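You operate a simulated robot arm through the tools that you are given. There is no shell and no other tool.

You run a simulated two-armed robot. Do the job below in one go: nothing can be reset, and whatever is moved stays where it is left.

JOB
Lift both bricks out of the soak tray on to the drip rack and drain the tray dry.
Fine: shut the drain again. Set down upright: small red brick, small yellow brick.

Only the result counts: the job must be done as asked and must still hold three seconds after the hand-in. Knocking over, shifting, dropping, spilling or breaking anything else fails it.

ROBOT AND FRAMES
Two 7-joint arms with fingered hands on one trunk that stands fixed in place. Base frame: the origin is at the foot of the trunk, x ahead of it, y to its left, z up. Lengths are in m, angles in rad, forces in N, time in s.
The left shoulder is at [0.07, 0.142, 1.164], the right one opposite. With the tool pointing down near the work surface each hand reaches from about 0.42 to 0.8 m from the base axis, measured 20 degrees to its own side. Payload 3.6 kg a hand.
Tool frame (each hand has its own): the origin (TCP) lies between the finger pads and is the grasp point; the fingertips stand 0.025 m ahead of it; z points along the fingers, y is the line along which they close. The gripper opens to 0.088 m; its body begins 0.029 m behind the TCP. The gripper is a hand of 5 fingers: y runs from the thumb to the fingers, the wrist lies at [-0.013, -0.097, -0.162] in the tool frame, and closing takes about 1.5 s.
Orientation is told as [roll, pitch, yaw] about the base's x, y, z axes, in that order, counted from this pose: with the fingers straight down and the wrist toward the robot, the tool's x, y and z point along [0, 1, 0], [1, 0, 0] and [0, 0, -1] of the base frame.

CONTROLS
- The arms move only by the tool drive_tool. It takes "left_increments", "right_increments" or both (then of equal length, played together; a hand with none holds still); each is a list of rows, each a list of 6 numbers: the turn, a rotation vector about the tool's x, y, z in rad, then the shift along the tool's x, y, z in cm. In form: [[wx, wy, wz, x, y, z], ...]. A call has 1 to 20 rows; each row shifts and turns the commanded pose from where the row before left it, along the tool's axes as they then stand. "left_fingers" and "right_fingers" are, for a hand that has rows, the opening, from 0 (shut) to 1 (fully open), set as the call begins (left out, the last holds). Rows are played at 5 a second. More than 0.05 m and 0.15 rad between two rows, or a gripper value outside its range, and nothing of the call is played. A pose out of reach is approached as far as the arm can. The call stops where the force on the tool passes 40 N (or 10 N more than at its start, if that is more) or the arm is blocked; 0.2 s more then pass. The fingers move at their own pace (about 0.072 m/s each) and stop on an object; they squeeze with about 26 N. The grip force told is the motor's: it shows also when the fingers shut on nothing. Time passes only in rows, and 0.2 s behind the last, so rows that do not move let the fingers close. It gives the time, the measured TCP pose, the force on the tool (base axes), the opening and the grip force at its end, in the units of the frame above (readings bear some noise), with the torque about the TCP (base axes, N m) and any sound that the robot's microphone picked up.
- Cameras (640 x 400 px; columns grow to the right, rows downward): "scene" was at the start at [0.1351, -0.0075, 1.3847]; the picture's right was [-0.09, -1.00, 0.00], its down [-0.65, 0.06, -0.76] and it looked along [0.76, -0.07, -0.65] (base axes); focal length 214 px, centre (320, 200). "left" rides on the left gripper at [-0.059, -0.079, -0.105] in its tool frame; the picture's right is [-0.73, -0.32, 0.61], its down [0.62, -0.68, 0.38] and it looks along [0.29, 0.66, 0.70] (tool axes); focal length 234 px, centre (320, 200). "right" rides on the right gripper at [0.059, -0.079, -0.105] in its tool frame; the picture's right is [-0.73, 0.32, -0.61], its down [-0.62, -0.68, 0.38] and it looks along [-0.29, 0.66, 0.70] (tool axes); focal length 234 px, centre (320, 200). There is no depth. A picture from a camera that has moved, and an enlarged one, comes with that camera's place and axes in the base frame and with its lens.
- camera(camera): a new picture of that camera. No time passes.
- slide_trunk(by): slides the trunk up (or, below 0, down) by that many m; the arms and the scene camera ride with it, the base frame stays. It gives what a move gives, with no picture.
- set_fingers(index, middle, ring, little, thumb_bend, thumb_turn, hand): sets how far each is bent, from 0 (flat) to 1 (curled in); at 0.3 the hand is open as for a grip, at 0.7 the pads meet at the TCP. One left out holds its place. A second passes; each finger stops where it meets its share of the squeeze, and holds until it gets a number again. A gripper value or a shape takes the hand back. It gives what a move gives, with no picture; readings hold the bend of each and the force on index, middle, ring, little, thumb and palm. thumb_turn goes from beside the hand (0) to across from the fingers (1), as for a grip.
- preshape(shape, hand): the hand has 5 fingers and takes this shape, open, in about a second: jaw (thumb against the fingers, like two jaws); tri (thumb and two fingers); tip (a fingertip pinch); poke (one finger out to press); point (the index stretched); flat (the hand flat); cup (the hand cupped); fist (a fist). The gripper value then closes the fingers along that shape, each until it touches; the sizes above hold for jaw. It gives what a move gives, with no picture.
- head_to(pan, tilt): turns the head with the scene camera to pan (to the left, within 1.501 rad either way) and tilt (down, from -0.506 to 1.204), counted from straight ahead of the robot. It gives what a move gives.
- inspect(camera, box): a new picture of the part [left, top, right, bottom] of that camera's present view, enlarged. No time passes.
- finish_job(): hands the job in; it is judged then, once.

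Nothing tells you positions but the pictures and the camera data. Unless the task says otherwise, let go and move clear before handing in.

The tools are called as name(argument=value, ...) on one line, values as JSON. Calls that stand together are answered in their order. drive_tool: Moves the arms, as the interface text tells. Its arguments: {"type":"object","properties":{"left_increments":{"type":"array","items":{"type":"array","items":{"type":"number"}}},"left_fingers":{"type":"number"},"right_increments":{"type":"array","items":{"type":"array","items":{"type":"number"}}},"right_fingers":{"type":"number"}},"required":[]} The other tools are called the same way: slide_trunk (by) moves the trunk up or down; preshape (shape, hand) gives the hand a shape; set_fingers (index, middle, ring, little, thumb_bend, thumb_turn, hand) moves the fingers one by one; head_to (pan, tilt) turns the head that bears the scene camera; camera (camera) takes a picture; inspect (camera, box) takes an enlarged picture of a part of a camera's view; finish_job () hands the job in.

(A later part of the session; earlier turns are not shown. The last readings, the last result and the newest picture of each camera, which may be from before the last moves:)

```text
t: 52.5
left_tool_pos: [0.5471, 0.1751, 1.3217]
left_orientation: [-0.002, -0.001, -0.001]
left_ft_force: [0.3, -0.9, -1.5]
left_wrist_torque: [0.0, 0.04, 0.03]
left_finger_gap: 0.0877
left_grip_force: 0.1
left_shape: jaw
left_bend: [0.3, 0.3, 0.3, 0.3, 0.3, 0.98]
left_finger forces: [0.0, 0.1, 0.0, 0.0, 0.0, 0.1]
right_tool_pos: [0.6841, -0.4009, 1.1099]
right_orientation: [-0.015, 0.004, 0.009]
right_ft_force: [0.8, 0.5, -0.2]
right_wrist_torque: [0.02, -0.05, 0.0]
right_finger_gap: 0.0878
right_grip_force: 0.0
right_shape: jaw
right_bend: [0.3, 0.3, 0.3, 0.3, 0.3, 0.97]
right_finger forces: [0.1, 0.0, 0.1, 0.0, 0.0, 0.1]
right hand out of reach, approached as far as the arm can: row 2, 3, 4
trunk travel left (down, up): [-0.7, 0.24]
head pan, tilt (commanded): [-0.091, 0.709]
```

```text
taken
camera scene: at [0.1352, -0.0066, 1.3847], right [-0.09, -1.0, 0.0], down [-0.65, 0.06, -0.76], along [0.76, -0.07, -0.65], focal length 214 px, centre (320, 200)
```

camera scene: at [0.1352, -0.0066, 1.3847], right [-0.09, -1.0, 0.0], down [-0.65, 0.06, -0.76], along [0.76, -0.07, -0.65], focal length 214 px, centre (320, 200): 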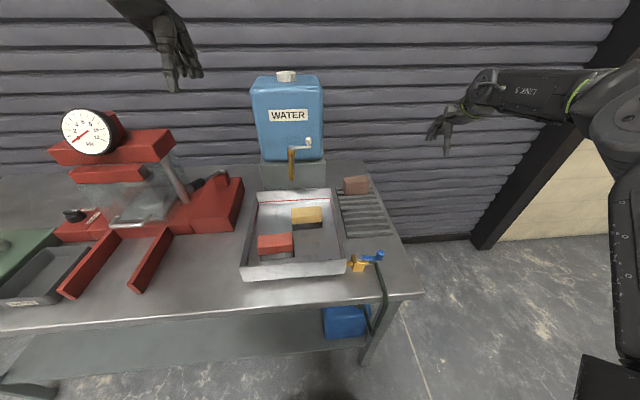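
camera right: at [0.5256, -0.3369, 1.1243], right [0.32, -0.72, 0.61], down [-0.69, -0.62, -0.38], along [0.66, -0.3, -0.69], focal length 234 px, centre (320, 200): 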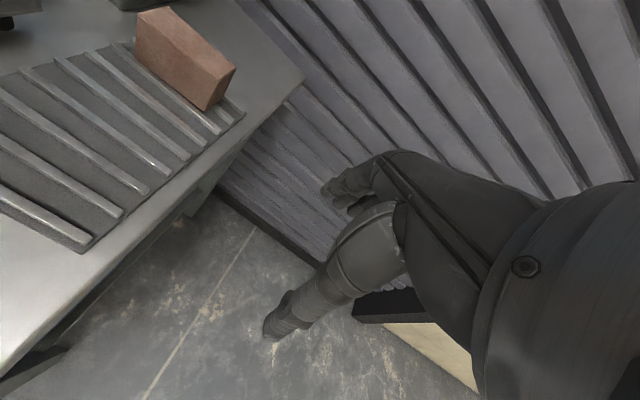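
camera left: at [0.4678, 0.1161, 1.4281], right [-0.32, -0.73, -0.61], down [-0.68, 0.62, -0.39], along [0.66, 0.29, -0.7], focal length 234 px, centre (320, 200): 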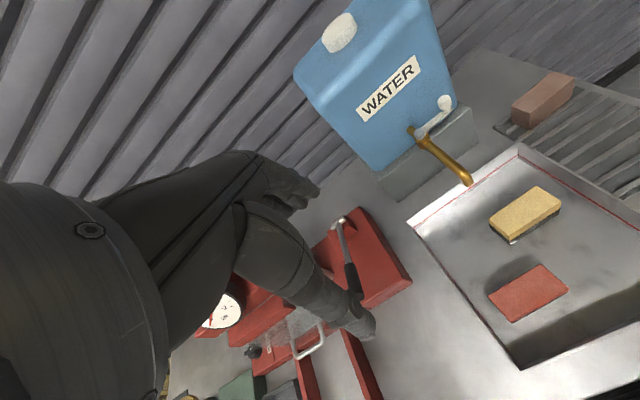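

The right arm is in an awkward posture for yaw 0, but the left arm is still in its clean starting one. I'll park the right hand out to the right, then test in the air whether the left hand can reach over the rack.

drive_tool(right_increments=[[0, 0, 0, -0.5, -2, -0.5], [0, 0, 0, -0.5, -2, -0.5], [0, 0, 0, -0.5, -2, -0.5], [0, 0, 0, -0.5, -2, -0.5], [0, 0, 0, -0.5, -2, -0.5], [0, 0, 0, -0.5, -2, -0.5], [0, 0, 0, -0.5, -2, -0.5], [0, 0, 0, -0.5, -2, -0.5], [0, 0, 0, -0.5, -2, -0.5], [0, 0, 0, -0.5, -2, -0.5], [0, 0, 0, 0, 0, 0]])

drive_tool(left_increments=[[0, 0, 0, -2, 0.5, 1.7], [0, 0, 0, -2, 0.5, 1.7], [0, 0, 0, -2, 0.5, 1.7], [0, 0, 0, -2, 0.5, 1.7], [0, 0, 0, -2, 0.5, 1.7], [0, 0, 0, -2, 0.5, 1.7], [0, 0, 0, -2, 0.5, 1.7], [0, 0, 0, -2, 0.5, 1.7], [0, 0, 0, -2, 0.5, 1.7], [0, 0, 0, -2, 0.5, 1.7], [0, 0, 0, 0, 0, 0]])

camera(camera="scene")

```text
t: 54.9
left_tool_pos: [0.5481, 0.1746, 1.3217]
left_orientation: [-0.003, 0.0, -0.002]
left_ft_force: [0.3, 0.9, 0.3]
left_wrist_torque: [0.01, 0.01, -0.03]
left_finger_gap: 0.0878
left_grip_force: 0.1
left_shape: jaw
left_bend: [0.3, 0.3, 0.3, 0.3, 0.3, 0.98]
left_finger forces: [0.1, 0.1, 0.0, 0.0, 0.1, 0.0]
right_tool_pos: [0.4832, -0.4474, 1.1656]
right_orientation: [-0.022, 0.007, -0.007]
right_ft_force: [0.0, -0.2, -0.5]
right_wrist_torque: [0.01, 0.0, 0.03]
right_finger_gap: 0.0878
right_grip_force: 0.1
right_shape: jaw
right_bend: [0.3, 0.3, 0.3, 0.3, 0.3, 0.97]
right_finger forces: [0.2, 0.0, 0.0, 0.0, 0.1, 0.0]
trunk travel left (down, up): [-0.7, 0.24]
head pan, tilt (commanded): [-0.091, 0.709]
```

```text
t: 57.3
left_tool_pos: [0.5986, -0.027, 1.1535]
left_orientation: [-0.004, -0.001, -0.002]
left_ft_force: [-0.1, -0.3, -0.2]
left_wrist_torque: [0.01, 0.02, 0.03]
left_finger_gap: 0.0881
left_grip_force: 0.0
left_shape: jaw
left_bend: [0.3, 0.3, 0.3, 0.3, 0.3, 0.98]
left_finger forces: [0.1, 0.1, 0.0, 0.0, 0.1, 0.0]
right_tool_pos: [0.4828, -0.4464, 1.1645]
right_orientation: [-0.023, 0.005, -0.005]
right_ft_force: [0.5, 0.2, 0.0]
right_wrist_torque: [-0.03, -0.02, 0.0]
right_finger_gap: 0.0877
right_grip_force: 0.2
right_shape: jaw
right_bend: [0.3, 0.3, 0.3, 0.3, 0.3, 0.97]
right_finger forces: [0.0, 0.0, 0.0, 0.0, 0.1, 0.0]
trunk travel left (down, up): [-0.7, 0.24]
head pan, tilt (commanded): [-0.091, 0.709]
```

```text
taken
camera scene: at [0.1347, -0.007, 1.3847], right [-0.09, -1.0, 0.0], down [-0.65, 0.06, -0.76], along [0.76, -0.07, -0.65], focal length 214 px, centre (320, 200)
```

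scene: 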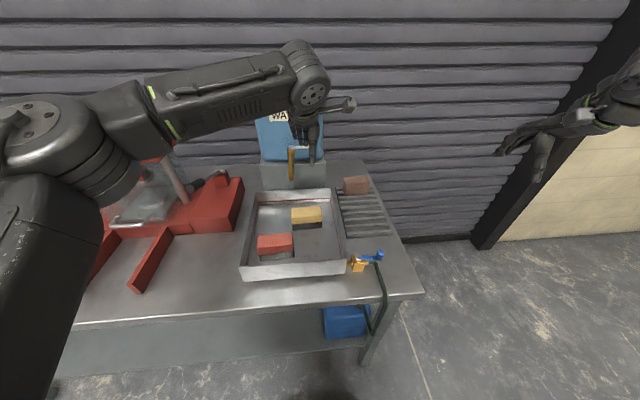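

The left arm reaches this point freely at yaw 0. I'll continue the air test toward a point above the rack.

drive_tool(left_increments=[[0, 0, 0, -2, 0.4, 1.0], [0, 0, 0, -2, 0.4, 1.0], [0, 0, 0, -2, 0.4, 1.0], [0, 0, 0, -2, 0.4, 1.0], [0, 0, 0, -2, 0.4, 1.0], [0, 0, 0, -2, 0.4, 1.0], [0, 0, 0, -2, 0.4, 1.0], [0, 0, 0, -2, 0.4, 1.0], [0, 0, 0, 0, 0, 0]])

camera(camera="scene")

camera(camera="left")

```text
t: 59.3
left_tool_pos: [0.6236, -0.1719, 1.0747]
left_orientation: [-0.004, -0.002, -0.001]
left_ft_force: [-0.3, 0.6, -0.5]
left_wrist_torque: [0.03, -0.03, -0.03]
left_finger_gap: 0.0878
left_grip_force: 0.0
left_shape: jaw
left_bend: [0.3, 0.3, 0.3, 0.3, 0.3, 0.98]
left_finger forces: [0.1, 0.0, 0.1, 0.0, 0.1, 0.0]
left hand out of reach, approached as far as the arm can: row 8
right_tool_pos: [0.4828, -0.4475, 1.1654]
right_orientation: [-0.022, 0.007, -0.004]
right_ft_force: [-0.4, -0.6, -0.3]
right_wrist_torque: [-0.02, -0.02, 0.02]
right_finger_gap: 0.0878
right_grip_force: 0.1
right_shape: jaw
right_bend: [0.3, 0.3, 0.3, 0.3, 0.3, 0.97]
right_finger forces: [0.0, 0.0, 0.0, 0.1, 0.0, 0.0]
trunk travel left (down, up): [-0.7, 0.24]
head pan, tilt (commanded): [-0.091, 0.709]
```

```text
taken
camera scene: at [0.1354, -0.0072, 1.3846], right [-0.09, -1.0, 0.0], down [-0.65, 0.06, -0.76], along [0.76, -0.07, -0.65], focal length 214 px, centre (320, 200)
```

scene: 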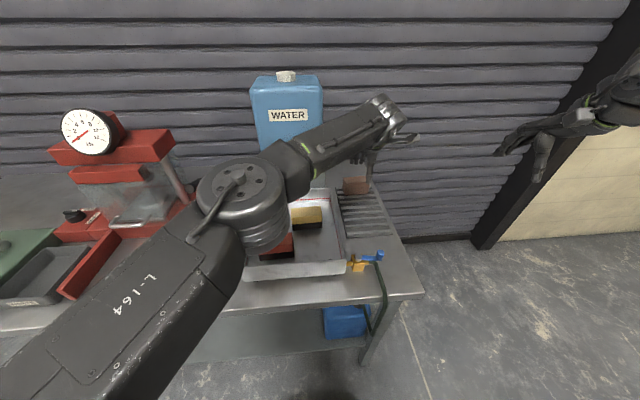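

```text
taken
camera left: at [0.5447, -0.2306, 1.1817], right [-0.32, -0.73, -0.6], down [-0.68, 0.62, -0.39], along [0.66, 0.29, -0.7], focal length 234 px, centre (320, 200)
```

left: 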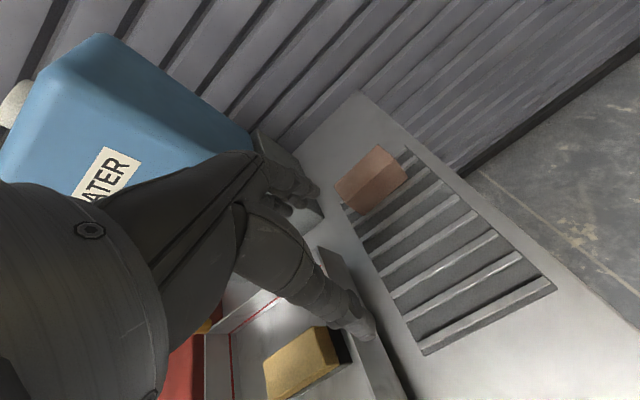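

The left hand reaches to about y=-0.17 at yaw 0, and turning its wrist outward (negative yaw) will take it further. The plan is to pick each brick at yaw 0, then turn to yaw -90 and set them end to end along x on the rack. I'll go back above the yellow brick now.

drive_tool(left_increments=[[0, 0, 0, 2, -0.3, 0], [0, 0, 0, 2, -0.3, 0], [0, 0, 0, 2, -0.3, 0], [0, 0, 0, 2, -0.3, 0], [0, 0, 0, 2, -0.3, 0], [0, 0, 0, 2, -0.3, 0], [0, 0, 0, 1.6, -0.1, 0], [0, 0, 0, 0, 0, 0]])

camera(camera="scene")

inspect(camera="scene", box=[240, 120, 380, 250])

camera(camera="left")

camera(camera="right")

```text
t: 61.1
left_tool_pos: [0.6044, -0.0386, 1.0769]
left_orientation: [0.0, 0.001, -0.002]
left_ft_force: [-0.2, 0.0, 0.0]
left_wrist_torque: [-0.02, 0.02, -0.02]
left_finger_gap: 0.0876
left_grip_force: 0.0
left_shape: jaw
left_bend: [0.3, 0.3, 0.3, 0.3, 0.3, 0.98]
left_finger forces: [0.1, 0.0, 0.0, 0.1, 0.1, 0.1]
right_tool_pos: [0.4828, -0.4494, 1.1643]
right_orientation: [-0.023, 0.008, -0.005]
right_ft_force: [0.2, -0.4, 0.7]
right_wrist_torque: [0.0, -0.02, 0.0]
right_finger_gap: 0.0879
right_grip_force: 0.1
right_shape: jaw
right_bend: [0.3, 0.3, 0.3, 0.3, 0.3, 0.97]
right_finger forces: [0.0, 0.0, 0.0, 0.0, 0.1, 0.1]
trunk travel left (down, up): [-0.7, 0.24]
head pan, tilt (commanded): [-0.091, 0.709]
```

```text
taken
camera scene: at [0.1351, -0.0081, 1.3847], right [-0.09, -1.0, 0.0], down [-0.65, 0.06, -0.76], along [0.76, -0.07, -0.65], focal length 214 px, centre (320, 200)
```

scene: 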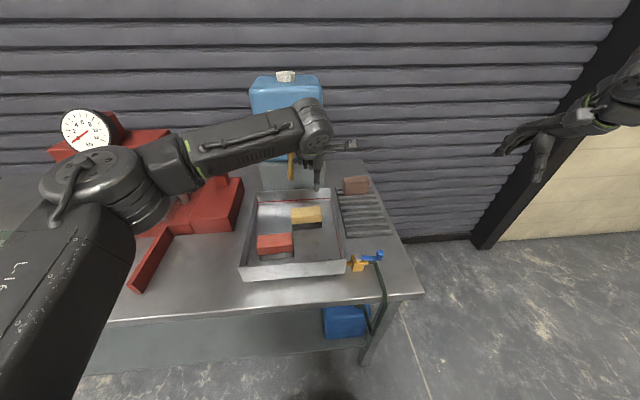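

```text
3.08 times, centred on (310, 185) of scene
camera zoom: at [0.1351, -0.0081, 1.3847], right [-0.09, -1.0, 0.0], down [-0.65, 0.06, -0.76], along [0.76, -0.07, -0.65], focal length 660 px, centre (351, 246)
```

zoom: 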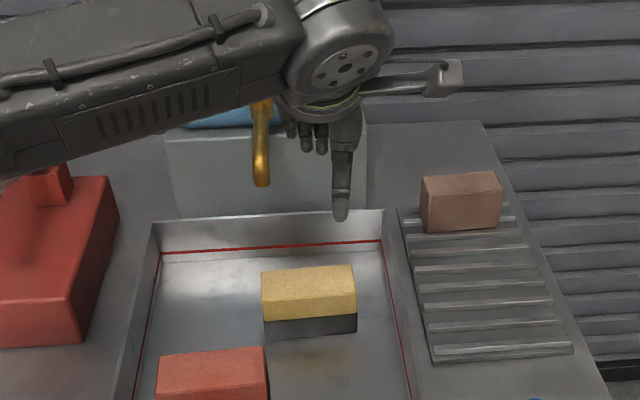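

```text
taken
camera left: at [0.5248, -0.0958, 1.183], right [-0.32, -0.73, -0.61], down [-0.68, 0.62, -0.38], along [0.66, 0.29, -0.7], focal length 234 px, centre (320, 200)
```

left: 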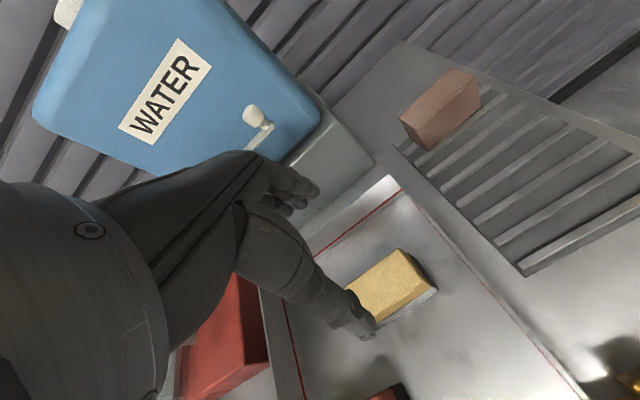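

```text
taken
camera right: at [0.4031, -0.3869, 1.2675], right [0.32, -0.71, 0.62], down [-0.69, -0.63, -0.37], along [0.65, -0.31, -0.69], focal length 234 px, centre (320, 200)
```

right: 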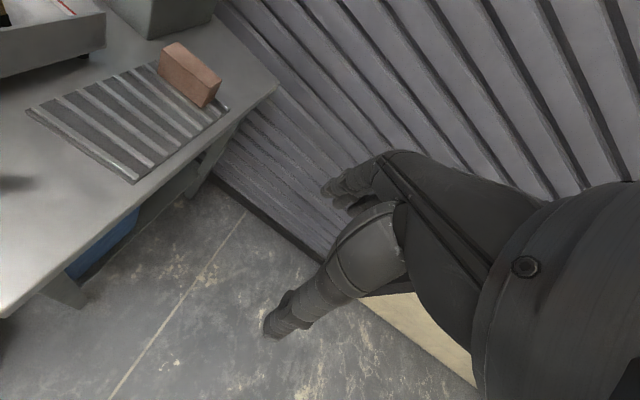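

The brick checks out at x 0.583–0.627 with its right end at y=-0.054, and the spout clears the hand to the left. I'll descend around the yellow brick, pausing partway to check.

drive_tool(left_increments=[[0, 0, 0, 0, 0, 2], [0, 0, 0, 0, 0, 2], [0, 0, 0, 0, 0, 2], [0, 0, 0, 0, 0, 2], [0, 0, 0, 0, 0, 1.5], [0, 0, 0, 0, 0, 0]], left_fingers=1)

inspect(camera="scene", box=[240, 140, 380, 270])

camera(camera="left")

```text
t: 62.5
left_tool_pos: [0.6035, -0.0366, 0.9806]
left_orientation: [-0.004, 0.0, -0.002]
left_ft_force: [0.6, 0.3, 0.0]
left_wrist_torque: [-0.01, 0.0, 0.02]
left_finger_gap: 0.0877
left_grip_force: 0.1
left_shape: jaw
left_bend: [0.3, 0.3, 0.3, 0.3, 0.3, 0.98]
left_finger forces: [0.0, 0.0, 0.0, 0.0, 0.1, 0.0]
right_tool_pos: [0.4829, -0.4473, 1.164]
right_orientation: [-0.024, 0.006, -0.003]
right_ft_force: [-0.4, -0.7, 0.0]
right_wrist_torque: [-0.02, 0.03, 0.01]
right_finger_gap: 0.0879
right_grip_force: 0.1
right_shape: jaw
right_bend: [0.3, 0.3, 0.3, 0.3, 0.3, 0.97]
right_finger forces: [0.1, 0.0, 0.0, 0.0, 0.0, 0.1]
trunk travel left (down, up): [-0.7, 0.24]
head pan, tilt (commanded): [-0.091, 0.709]
```

```text
3.08 times, centred on (310, 205) of scene
camera zoom: at [0.135, -0.0075, 1.3847], right [-0.09, -1.0, 0.0], down [-0.65, 0.06, -0.76], along [0.76, -0.07, -0.65], focal length 660 px, centre (351, 185)
```

zoom: 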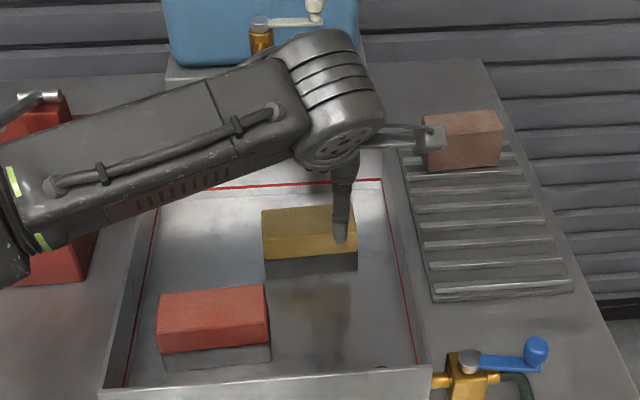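

```text
taken
camera left: at [0.5253, -0.0943, 1.0873], right [-0.32, -0.73, -0.61], down [-0.68, 0.62, -0.39], along [0.66, 0.29, -0.7], focal length 234 px, centre (320, 200)
```

left: 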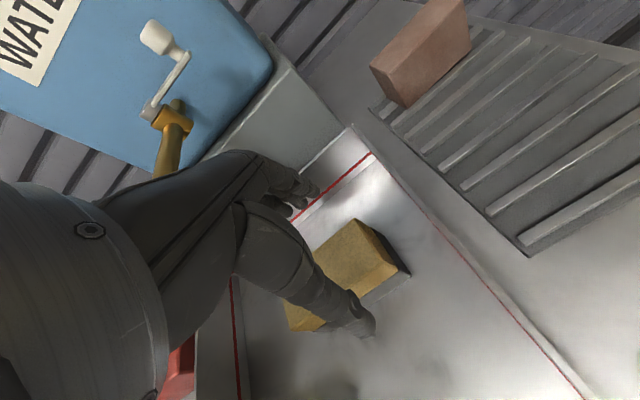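

The thumb lines up with the near face, and the hand clears the spout by about 1 cm. I'll shift 4 mm further from the spout, descend to the grasp height, and close.

drive_tool(left_increments=[[0, 0, 0, -0.4, 0.1, 1.0], [0, 0, 0, 0, 0, 1.3], [0, 0, 0, 0, 0, 1.3], [0, 0, 0, 0, 0, 1.3], [0, 0, 0, 0, 0, 1.3], [0, 0, 0, 0, 0, 0]])

inspect(camera="scene", box=[240, 140, 380, 270])

camera(camera="left")

```text
t: 63.9
left_tool_pos: [0.6056, -0.0401, 0.9193]
left_orientation: [-0.003, 0.001, -0.002]
left_ft_force: [0.3, 0.3, 0.0]
left_wrist_torque: [0.0, -0.06, -0.01]
left_finger_gap: 0.0878
left_grip_force: 0.0
left_shape: jaw
left_bend: [0.3, 0.3, 0.3, 0.3, 0.3, 0.98]
left_finger forces: [0.0, 0.0, 0.0, 0.0, 0.0, 0.0]
right_tool_pos: [0.4832, -0.4478, 1.1652]
right_orientation: [-0.022, 0.007, -0.005]
right_ft_force: [-0.4, -0.5, 0.7]
right_wrist_torque: [0.0, 0.01, 0.02]
right_finger_gap: 0.0877
right_grip_force: 0.0
right_shape: jaw
right_bend: [0.3, 0.3, 0.3, 0.3, 0.3, 0.97]
right_finger forces: [0.1, 0.0, 0.1, 0.0, 0.0, 0.0]
trunk travel left (down, up): [-0.7, 0.24]
head pan, tilt (commanded): [-0.091, 0.709]
```

```text
3.08 times, centred on (310, 205) of scene
camera zoom: at [0.135, -0.0076, 1.3847], right [-0.09, -1.0, 0.0], down [-0.65, 0.06, -0.76], along [0.76, -0.07, -0.65], focal length 660 px, centre (351, 185)
```

zoom: 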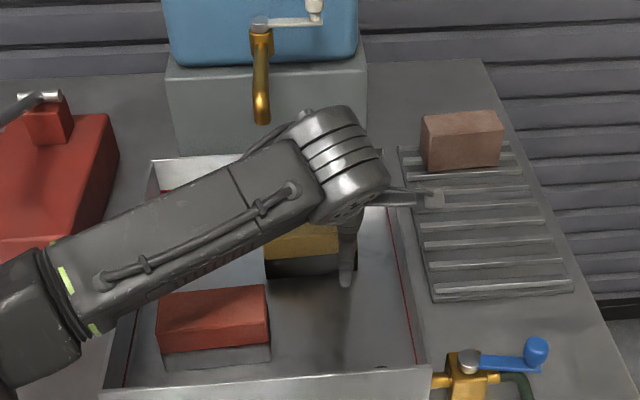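

```text
taken
camera left: at [0.5272, -0.099, 1.0262], right [-0.32, -0.73, -0.61], down [-0.68, 0.62, -0.39], along [0.66, 0.29, -0.7], focal length 234 px, centre (320, 200)
```

left: 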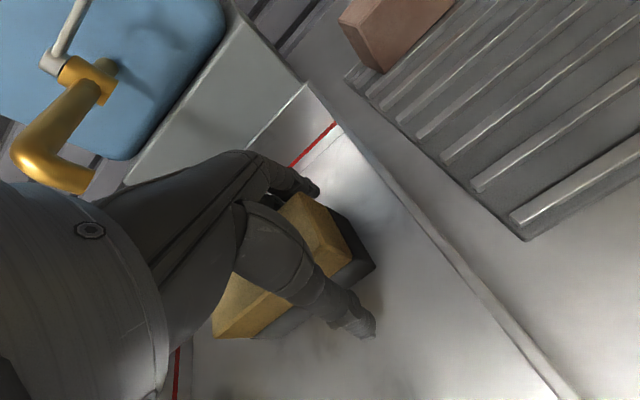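

No contacts yet, and the brick sits between thumb and fingers. I'll close the grip.

drive_tool(left_increments=[[0, 0, 0, 0, 0, 0], [0, 0, 0, 0, 0, 0], [0, 0, 0, 0, 0, 0], [0, 0, 0, 0, 0, 0], [0, 0, 0, 0, 0, 0], [0, 0, 0, 0, 0, 0], [0, 0, 0, 0, 0, 0], [0, 0, 0, 0, 0, 0], [0, 0, 0, 0, 0, 0]], left_fingers=0)

camera(camera="left")

inspect(camera="scene", box=[240, 140, 380, 270])

```text
t: 65.9
left_tool_pos: [0.6058, -0.0402, 0.92]
left_orientation: [-0.004, 0.0, -0.001]
left_ft_force: [-0.6, 1.1, -0.4]
left_wrist_torque: [-0.02, 0.0, -0.03]
left_finger_gap: 0.0385
left_grip_force: 25.9
left_shape: jaw
left_bend: [0.74, 0.47, 0.44, 0.45, 0.72, 1.0]
left_finger forces: [12.3, 6.8, 2.9, 1.5, 23.6, 0.0]
right_tool_pos: [0.4821, -0.4477, 1.1652]
right_orientation: [-0.023, 0.007, -0.005]
right_ft_force: [-0.6, -0.5, 0.5]
right_wrist_torque: [0.0, 0.0, 0.02]
right_finger_gap: 0.0878
right_grip_force: 0.1
right_shape: jaw
right_bend: [0.3, 0.3, 0.3, 0.3, 0.3, 0.97]
right_finger forces: [0.0, 0.1, 0.0, 0.0, 0.0, 0.0]
trunk travel left (down, up): [-0.7, 0.24]
head pan, tilt (commanded): [-0.091, 0.709]
```

```text
taken
camera left: at [0.5273, -0.099, 1.0262], right [-0.32, -0.73, -0.61], down [-0.68, 0.62, -0.39], along [0.66, 0.29, -0.7], focal length 234 px, centre (320, 200)
```

left: 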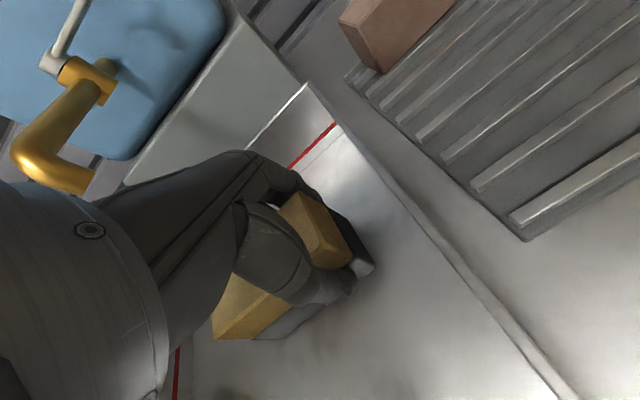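

```text
3.08 times, centred on (310, 205) of scene
camera zoom: at [0.1354, -0.0075, 1.3846], right [-0.09, -1.0, 0.0], down [-0.65, 0.06, -0.76], along [0.76, -0.07, -0.65], focal length 660 px, centre (351, 185)
```

zoom: 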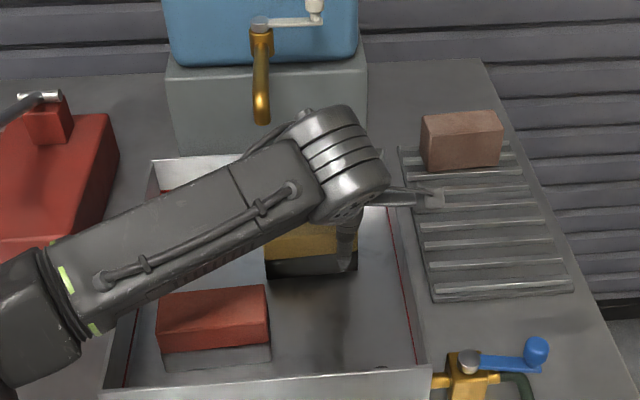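

The index finger has bent to 0.74, further than the rest, so it may have slipped past the brick's end. I'll zoom in before lifting.

inspect(camera="left", box=[190, 150, 410, 350])

inspect(camera="scene", box=[280, 195, 340, 240])

```text
2.00 times, centred on (300, 250) of left
camera zoom: at [0.5273, -0.099, 1.0262], right [-0.32, -0.73, -0.61], down [-0.68, 0.62, -0.39], along [0.66, 0.29, -0.7], focal length 468 px, centre (360, 100)
```

zoom: 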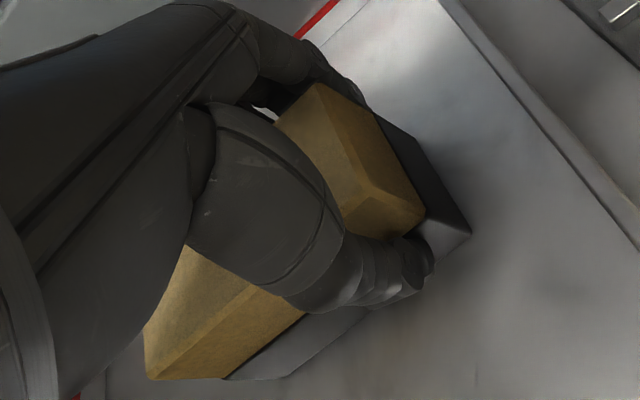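

```text
8.89 times, centred on (310, 218) of scene
camera zoom: at [0.1354, -0.0075, 1.3846], right [-0.09, -1.0, 0.0], down [-0.65, 0.06, -0.76], along [0.76, -0.07, -0.65], focal length 1906 px, centre (409, 44)
```

zoom: 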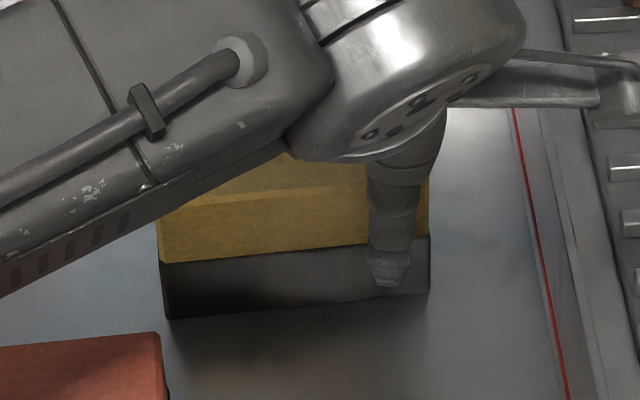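

The brick does sit squarely between thumb and fingers, with its end visible beyond the thumb. I'll lift gently by 2 cm and check the hold.

drive_tool(left_increments=[[0, 0, 0, 0, 0, -0.5], [0, 0, 0, 0, 0, -0.5], [0, 0, 0, 0, 0, -0.5], [0, 0, 0, 0, 0, -0.5], [0, 0, 0, 0, 0, 0]])

inspect(camera="left", box=[190, 150, 410, 350])

inspect(camera="scene", box=[260, 180, 360, 250])

```text
t: 67.1
left_tool_pos: [0.606, -0.0405, 0.9393]
left_orientation: [-0.004, 0.0, -0.003]
left_ft_force: [0.3, 0.0, -4.2]
left_wrist_torque: [-0.14, -0.01, 0.02]
left_finger_gap: 0.0384
left_grip_force: 25.9
left_shape: jaw
left_bend: [0.74, 0.48, 0.47, 0.48, 0.72, 0.99]
left_finger forces: [13.4, 6.2, 2.9, 1.2, 23.9, 0.0]
right_tool_pos: [0.4837, -0.4474, 1.1645]
right_orientation: [-0.023, 0.005, -0.005]
right_ft_force: [0.0, 0.0, -0.7]
right_wrist_torque: [0.03, 0.02, -0.05]
right_finger_gap: 0.088
right_grip_force: 0.0
right_shape: jaw
right_bend: [0.3, 0.3, 0.3, 0.3, 0.3, 0.97]
right_finger forces: [0.0, 0.0, 0.0, 0.1, 0.1, 0.1]
trunk travel left (down, up): [-0.7, 0.24]
head pan, tilt (commanded): [-0.091, 0.709]
```

```text
2.00 times, centred on (300, 250) of left
camera zoom: at [0.5275, -0.0989, 1.046], right [-0.32, -0.73, -0.6], down [-0.68, 0.62, -0.38], along [0.66, 0.29, -0.7], focal length 468 px, centre (360, 100)
```

zoom: 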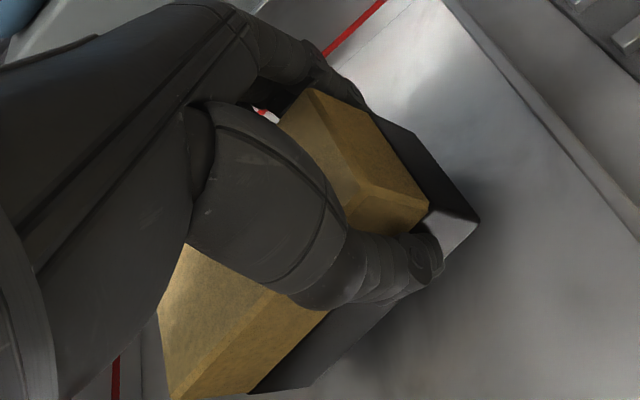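

```text
5.71 times, centred on (310, 215) of scene
camera zoom: at [0.1358, -0.0076, 1.3846], right [-0.09, -1.0, 0.0], down [-0.65, 0.06, -0.76], along [0.76, -0.07, -0.65], focal length 1226 px, centre (377, 114)
```

zoom: 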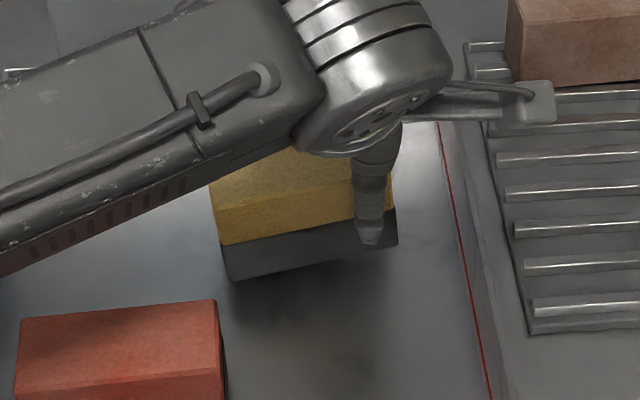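

The brick lifts (about 0.43 kg) but droops at its left end, because the main pinch is 3 cm off its centre. I'll set it back down and regrip nearer the middle, sliding in low beneath the spout height.

drive_tool(left_increments=[[0, 0, 0, 0, 0, 0.5], [0, 0, 0, 0, 0, 0.5], [0, 0, 0, 0, 0, 0.4], [0, 0, 0, 0, 0, 0.4], [0, 0, 0, 0, 0, 0.2], [0, 0, 0, 0, 0, 0]])

drive_tool(left_increments=[[0, 0, 0, 0, 0, 0], [0, 0, 0, 0, 0, 0], [0, 0, 0, 0, 0, 0], [0, 0, 0, 0, 0, 0], [0, 0, 0, 0, 0, 0], [0, 0, 0, 0, 0, 0], [0, 0, 0, 0, 0, 0]], left_fingers=1)

inspect(camera="left", box=[190, 150, 410, 350])

inspect(camera="scene", box=[260, 180, 360, 250])

```text
t: 68.5
left_tool_pos: [0.6062, -0.0415, 0.9189]
left_orientation: [-0.004, 0.0, -0.002]
left_ft_force: [1.4, 0.5, 0.0]
left_wrist_torque: [0.03, -0.05, -0.07]
left_finger_gap: 0.038
left_grip_force: 26.2
left_shape: jaw
left_bend: [0.74, 0.48, 0.47, 0.48, 0.72, 0.99]
left_finger forces: [13.6, 6.6, 3.6, 1.9, 24.0, 0.1]
right_tool_pos: [0.4831, -0.4475, 1.1656]
right_orientation: [-0.022, 0.007, -0.005]
right_ft_force: [1.2, 1.3, -0.6]
right_wrist_torque: [0.0, -0.02, -0.03]
right_finger_gap: 0.0877
right_grip_force: 0.1
right_shape: jaw
right_bend: [0.3, 0.3, 0.3, 0.3, 0.3, 0.97]
right_finger forces: [0.1, 0.0, 0.0, 0.0, 0.1, 0.1]
trunk travel left (down, up): [-0.7, 0.24]
head pan, tilt (commanded): [-0.091, 0.709]
```

```text
t: 70.1
left_tool_pos: [0.6059, -0.0419, 0.9197]
left_orientation: [-0.004, 0.0, -0.001]
left_ft_force: [-0.4, 0.3, -0.5]
left_wrist_torque: [0.01, 0.0, -0.01]
left_finger_gap: 0.0876
left_grip_force: 0.0
left_shape: jaw
left_bend: [0.3, 0.3, 0.3, 0.3, 0.3, 0.98]
left_finger forces: [0.1, 0.0, 0.0, 0.1, 0.0, 0.0]
right_tool_pos: [0.4823, -0.4476, 1.166]
right_orientation: [-0.024, 0.007, -0.005]
right_ft_force: [-0.5, 0.3, -0.6]
right_wrist_torque: [0.01, 0.0, -0.02]
right_finger_gap: 0.088
right_grip_force: 0.0
right_shape: jaw
right_bend: [0.3, 0.3, 0.3, 0.3, 0.3, 0.97]
right_finger forces: [0.0, 0.0, 0.0, 0.0, 0.1, 0.0]
trunk travel left (down, up): [-0.7, 0.24]
head pan, tilt (commanded): [-0.091, 0.709]
```

```text
2.00 times, centred on (300, 250) of left
camera zoom: at [0.5266, -0.1, 1.0261], right [-0.32, -0.73, -0.61], down [-0.68, 0.62, -0.39], along [0.66, 0.29, -0.7], focal length 468 px, centre (360, 100)
```

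zoom: 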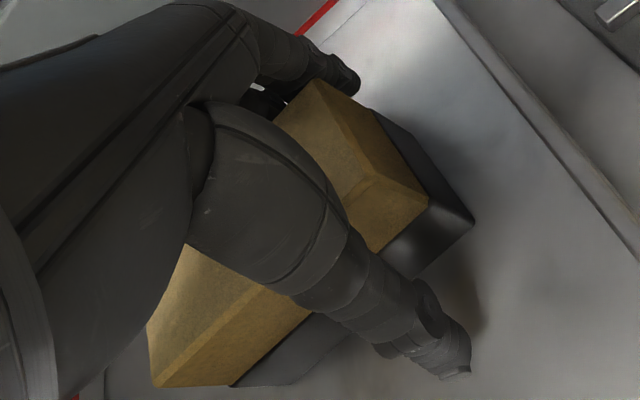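

```text
5.71 times, centred on (310, 215) of scene
camera zoom: at [0.1352, -0.0076, 1.3847], right [-0.09, -1.0, 0.0], down [-0.65, 0.06, -0.76], along [0.76, -0.07, -0.65], focal length 1226 px, centre (377, 114)
```

zoom: 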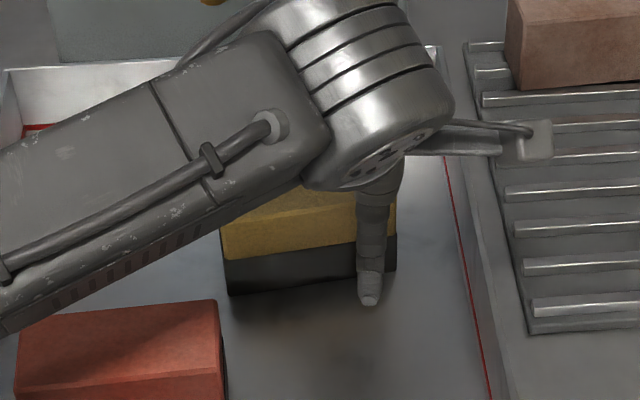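

The brick is flat again, only turned about 4°. I'll slide the open hand 3.2 cm toward +y at this low height, match the small turn, and regrip.

drive_tool(left_increments=[[0, 0, 0, 0.8, 0, 0], [0, 0, -0.03, 0.8, 0, 0], [0, 0, -0.03, 0.8, 0, 0], [0, 0, 0, 0.8, 0, 0], [0, 0, 0, 0, 0, 0]])

inspect(camera="left", box=[190, 150, 410, 350])

inspect(camera="scene", box=[230, 150, 370, 260])

```text
t: 71.3
left_tool_pos: [0.6051, -0.0104, 0.9184]
left_orientation: [-0.002, -0.003, 0.058]
left_ft_force: [0.0, -0.4, 0.6]
left_wrist_torque: [0.0, -0.03, -0.03]
left_finger_gap: 0.0875
left_grip_force: 0.1
left_shape: jaw
left_bend: [0.3, 0.3, 0.3, 0.3, 0.3, 0.98]
left_finger forces: [0.0, 0.0, 0.0, 0.0, 0.1, 0.0]
right_tool_pos: [0.4831, -0.4478, 1.165]
right_orientation: [-0.022, 0.008, -0.004]
right_ft_force: [0.0, 0.0, -0.1]
right_wrist_torque: [-0.01, 0.0, 0.0]
right_finger_gap: 0.0879
right_grip_force: 0.1
right_shape: jaw
right_bend: [0.3, 0.3, 0.3, 0.3, 0.3, 0.97]
right_finger forces: [0.1, 0.1, 0.1, 0.1, 0.0, 0.0]
trunk travel left (down, up): [-0.7, 0.24]
head pan, tilt (commanded): [-0.091, 0.709]
```

```text
2.00 times, centred on (300, 250) of left
camera zoom: at [0.53, -0.0727, 1.0257], right [-0.28, -0.75, -0.61], down [-0.72, 0.58, -0.39], along [0.64, 0.33, -0.7], focal length 468 px, centre (360, 100)
```

zoom: 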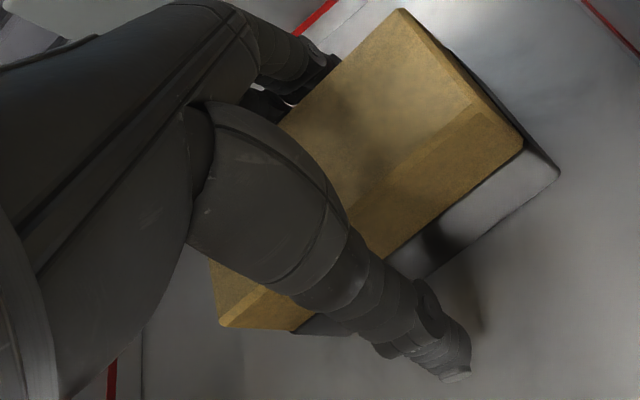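

```text
3.64 times, centred on (300, 205) of scene
camera zoom: at [0.1351, -0.0078, 1.3847], right [-0.09, -1.0, 0.0], down [-0.65, 0.06, -0.76], along [0.76, -0.07, -0.65], focal length 780 px, centre (393, 182)
```

zoom: 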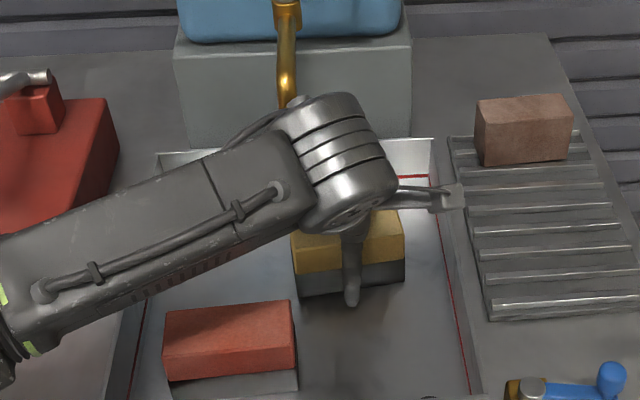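

The thumb is now centred on the brick, with no contact anywhere. I'll close the grip and test-lift.

drive_tool(left_increments=[[0, 0, 0, 0, 0, 0], [0, 0, 0, 0, 0, 0], [0, 0, 0, 0, 0, 0], [0, 0, 0, 0, 0, 0], [0, 0, 0, 0, 0, 0], [0, 0, 0, 0, 0, 0], [0, 0, 0, 0, 0, 0], [0, 0, 0, 0, 0, 0], [0, 0, 0, 0, 0, -0.5], [0, 0, 0, 0, 0, -0.5], [0, 0, 0, 0, 0, -0.5], [0, 0, 0, 0, 0, -0.5], [0, 0, 0, 0, 0, 0]], left_fingers=0)

inspect(camera="left", box=[190, 150, 410, 350])

inspect(camera="scene", box=[260, 180, 360, 250])

```text
t: 74.1
left_tool_pos: [0.6051, -0.0082, 0.9378]
left_orientation: [-0.003, 0.0, 0.059]
left_ft_force: [0.3, -0.6, -3.9]
left_wrist_torque: [0.02, 0.03, 0.02]
left_finger_gap: 0.0382
left_grip_force: 26.3
left_shape: jaw
left_bend: [0.74, 0.5, 0.49, 0.5, 0.71, 0.99]
left_finger forces: [13.2, 6.2, 3.0, 1.3, 23.9, 0.1]
right_tool_pos: [0.4828, -0.448, 1.1648]
right_orientation: [-0.023, 0.006, -0.006]
right_ft_force: [-0.1, 0.2, 0.1]
right_wrist_torque: [0.03, -0.01, 0.04]
right_finger_gap: 0.088
right_grip_force: 0.1
right_shape: jaw
right_bend: [0.3, 0.3, 0.3, 0.3, 0.3, 0.97]
right_finger forces: [0.0, 0.0, 0.0, 0.0, 0.0, 0.0]
trunk travel left (down, up): [-0.7, 0.24]
head pan, tilt (commanded): [-0.091, 0.709]
```

```text
2.00 times, centred on (300, 250) of left
camera zoom: at [0.5301, -0.0718, 1.0448], right [-0.28, -0.75, -0.61], down [-0.72, 0.58, -0.38], along [0.64, 0.33, -0.7], focal length 468 px, centre (360, 100)
```

zoom: 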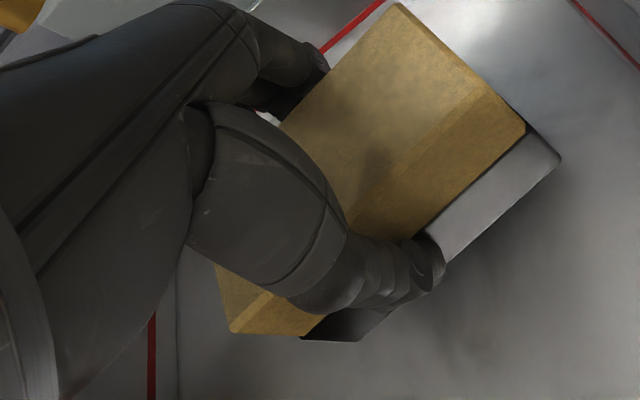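

```text
5.71 times, centred on (310, 215) of scene
camera zoom: at [0.1358, -0.0075, 1.3846], right [-0.09, -1.0, 0.0], down [-0.65, 0.06, -0.76], along [0.76, -0.07, -0.65], focal length 1226 px, centre (377, 114)
```

zoom: 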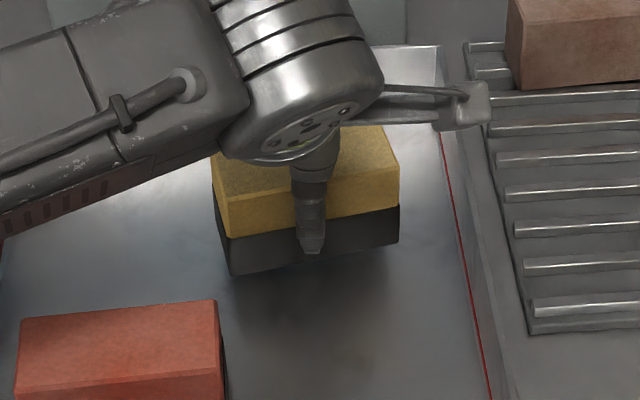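

The grip is balanced now (no torque) and the brick hangs level. I'll slide it clear of the spout, back and to the right, then lift it above the tray rim.

drive_tool(left_increments=[[0, 0, 0, -0.95, -0.9, 0], [0, 0, 0, -0.95, -0.9, 0], [0, 0, 0, -0.95, -0.9, 0], [0, 0, 0, 0, 0, -1.5], [0, 0, 0, 0, 0, -1.5], [0, 0, 0, 0, 0, -1.5], [0, 0, 0, 0, 0, -1.5], [0, 0, 0, 0, 0, -1.5], [0, 0, 0, 0, 0, -1.5], [0, 0, 0, 0, 0, 0]])

camera(camera="scene")

camera(camera="left")

```text
t: 76.3
left_tool_pos: [0.5811, -0.0395, 1.029]
left_orientation: [-0.003, 0.002, 0.058]
left_ft_force: [0.2, -0.9, -5.1]
left_wrist_torque: [-0.02, -0.02, 0.01]
left_finger_gap: 0.0383
left_grip_force: 26.1
left_shape: jaw
left_bend: [0.74, 0.5, 0.49, 0.5, 0.71, 0.99]
left_finger forces: [13.3, 6.4, 3.0, 1.2, 24.0, 0.0]
right_tool_pos: [0.4837, -0.4452, 1.1648]
right_orientation: [-0.024, 0.007, -0.005]
right_ft_force: [-0.3, -0.7, -0.2]
right_wrist_torque: [0.0, 0.04, 0.01]
right_finger_gap: 0.0879
right_grip_force: 0.1
right_shape: jaw
right_bend: [0.3, 0.3, 0.3, 0.3, 0.3, 0.97]
right_finger forces: [0.0, 0.0, 0.1, 0.1, 0.1, 0.1]
trunk travel left (down, up): [-0.7, 0.24]
head pan, tilt (commanded): [-0.091, 0.709]
```

```text
taken
camera scene: at [0.136, -0.0075, 1.3846], right [-0.09, -1.0, 0.0], down [-0.65, 0.06, -0.76], along [0.76, -0.07, -0.65], focal length 214 px, centre (320, 200)
```

scene: 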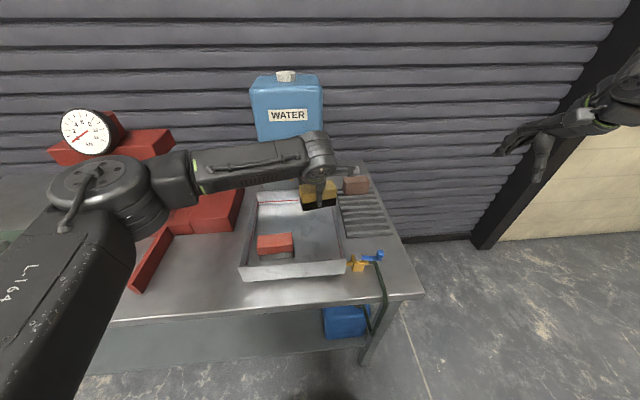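

```text
taken
camera left: at [0.5055, -0.1017, 1.1357], right [-0.28, -0.75, -0.6], down [-0.72, 0.58, -0.38], along [0.64, 0.33, -0.7], focal length 234 px, centre (320, 200)
```

left: 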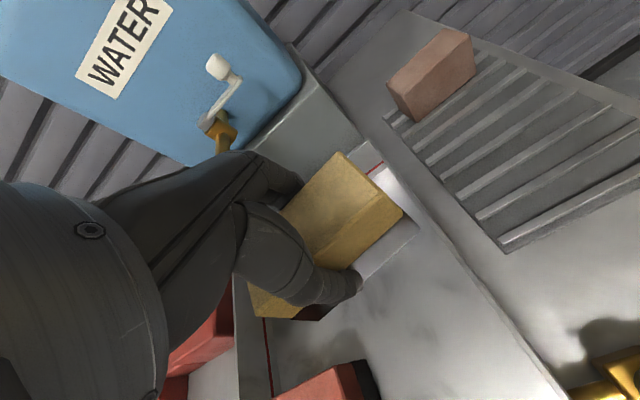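

The brick is held firmly above the rim. I'll turn the left hand to yaw -30° and carry it toward the rack at this height.

drive_tool(left_increments=[[0, 0, 0.1, 0, 0, 0], [0, 0, 0.12, 0, 0, 0], [0, 0, 0.12, 0, 0, 0], [0, 0, 0.12, 0, 0, 0], [0, 0, 0.12, 0, 0, 0], [0, 0, 0, -1.46, 2.05, 0], [0, 0, 0, -1.46, 2.05, 0], [0, 0, 0, -1.46, 2.05, 0], [0, 0, 0, -1.46, 2.05, 0], [0, 0, 0, 0, 0, 0]])

camera(camera="scene")

camera(camera="left")

```text
t: 78.5
left_tool_pos: [0.6236, -0.1296, 1.0303]
left_orientation: [-0.003, -0.003, -0.522]
left_ft_force: [-0.1, 0.9, -4.5]
left_wrist_torque: [-0.02, 0.01, -0.01]
left_finger_gap: 0.0381
left_grip_force: 25.6
left_shape: jaw
left_bend: [0.74, 0.5, 0.5, 0.5, 0.71, 0.98]
left_finger forces: [13.6, 6.3, 3.1, 1.1, 24.0, 0.0]
right_tool_pos: [0.4836, -0.4471, 1.1647]
right_orientation: [-0.021, 0.007, -0.005]
right_ft_force: [-0.4, 0.5, 0.4]
right_wrist_torque: [-0.02, 0.02, 0.02]
right_finger_gap: 0.0877
right_grip_force: 0.1
right_shape: jaw
right_bend: [0.3, 0.3, 0.3, 0.3, 0.3, 0.97]
right_finger forces: [0.1, 0.1, 0.0, 0.1, 0.1, 0.1]
trunk travel left (down, up): [-0.7, 0.24]
head pan, tilt (commanded): [-0.091, 0.709]
```

```text
taken
camera scene: at [0.1358, -0.0068, 1.3846], right [-0.09, -1.0, 0.0], down [-0.65, 0.06, -0.76], along [0.76, -0.07, -0.65], focal length 214 px, centre (320, 200)
```

scene: 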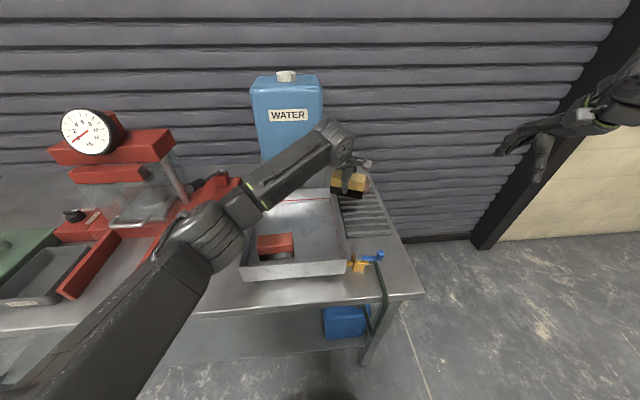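

```text
taken
camera left: at [0.5256, -0.1406, 1.1371], right [-0.64, -0.47, -0.61], down [-0.28, 0.88, -0.39], along [0.71, -0.08, -0.7], focal length 234 px, centre (320, 200)
```

left: 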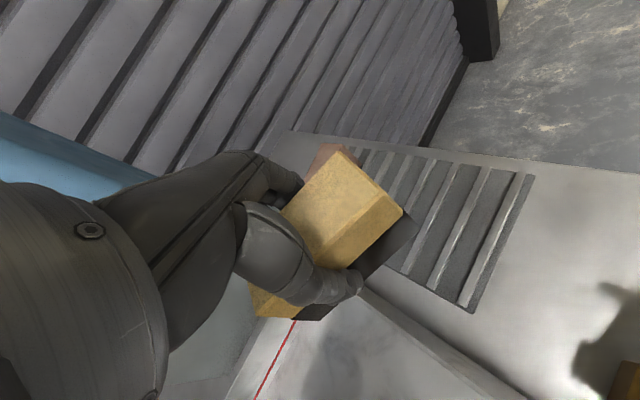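

drive_tool(left_increments=[[0, 0, 0, -1.55, 2.07, 0], [0, 0, 0, -1.55, 2.07, 0], [0, 0, 0, -1.55, 2.07, 0], [0, 0, 0, -1.55, 2.07, 0], [0, 0, 0, 0, 0, 0]])

camera(camera="scene")

inspect(camera="scene", box=[300, 130, 430, 260])

camera(camera="left")

camera(camera="right")

```text
t: 79.7
left_tool_pos: [0.6419, -0.1761, 1.0304]
left_orientation: [-0.002, 0.0, -0.522]
left_ft_force: [0.5, -0.1, -3.8]
left_wrist_torque: [0.04, 0.02, 0.04]
left_finger_gap: 0.0379
left_grip_force: 26.3
left_shape: jaw
left_bend: [0.74, 0.5, 0.5, 0.5, 0.71, 0.98]
left_finger forces: [13.6, 6.3, 3.1, 1.0, 23.8, 0.0]
left hand out of reach, approached as far as the arm can: row 3, 4
right_tool_pos: [0.483, -0.4482, 1.1647]
right_orientation: [-0.023, 0.008, -0.005]
right_ft_force: [0.3, 0.1, -0.6]
right_wrist_torque: [-0.03, -0.03, 0.0]
right_finger_gap: 0.0878
right_grip_force: 0.1
right_shape: jaw
right_bend: [0.3, 0.3, 0.3, 0.3, 0.3, 0.97]
right_finger forces: [0.0, 0.0, 0.0, 0.0, 0.0, 0.0]
trunk travel left (down, up): [-0.7, 0.24]
head pan, tilt (commanded): [-0.091, 0.709]
```

```text
taken
camera scene: at [0.1357, -0.0081, 1.3846], right [-0.09, -1.0, 0.0], down [-0.65, 0.06, -0.76], along [0.76, -0.07, -0.65], focal length 214 px, centre (320, 200)
```

scene: 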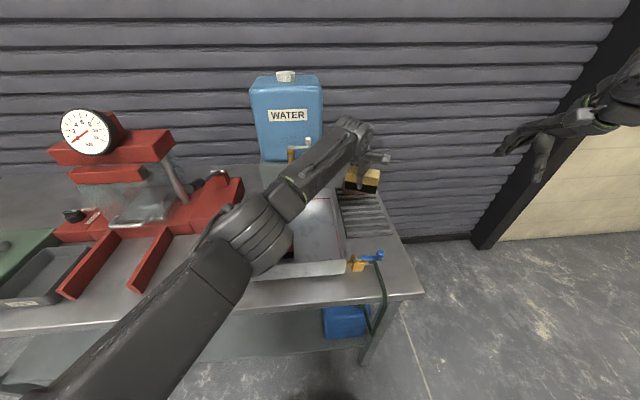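

```text
3.08 times, centred on (365, 195) of scene
camera zoom: at [0.1357, -0.0081, 1.3846], right [-0.09, -1.0, 0.0], down [-0.65, 0.06, -0.76], along [0.76, -0.07, -0.65], focal length 660 px, centre (182, 215)
```

zoom: 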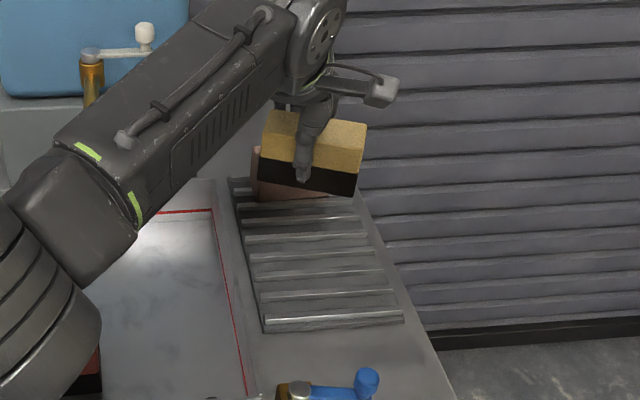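

```text
taken
camera left: at [0.5451, -0.1878, 1.1361], right [-0.64, -0.47, -0.61], down [-0.28, 0.88, -0.39], along [0.71, -0.08, -0.7], focal length 234 px, centre (320, 200)
```

left: 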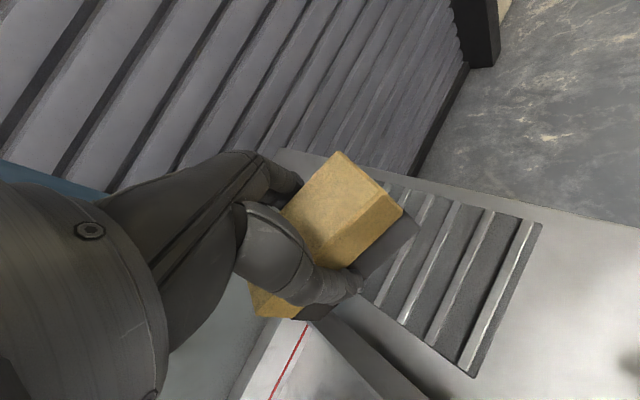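

```text
taken
camera right: at [0.4036, -0.3869, 1.2673], right [0.32, -0.71, 0.62], down [-0.69, -0.63, -0.36], along [0.65, -0.31, -0.69], focal length 234 px, centre (320, 200)
```

right: 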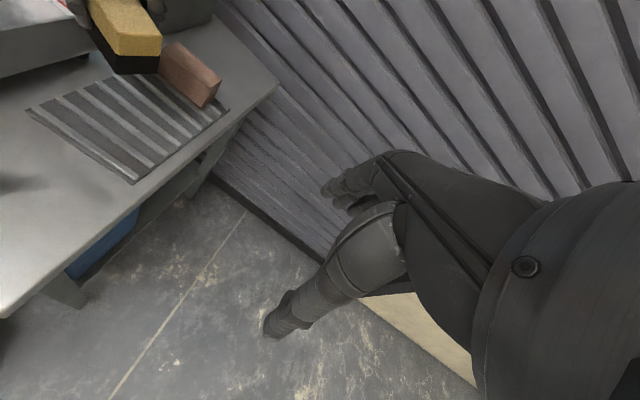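

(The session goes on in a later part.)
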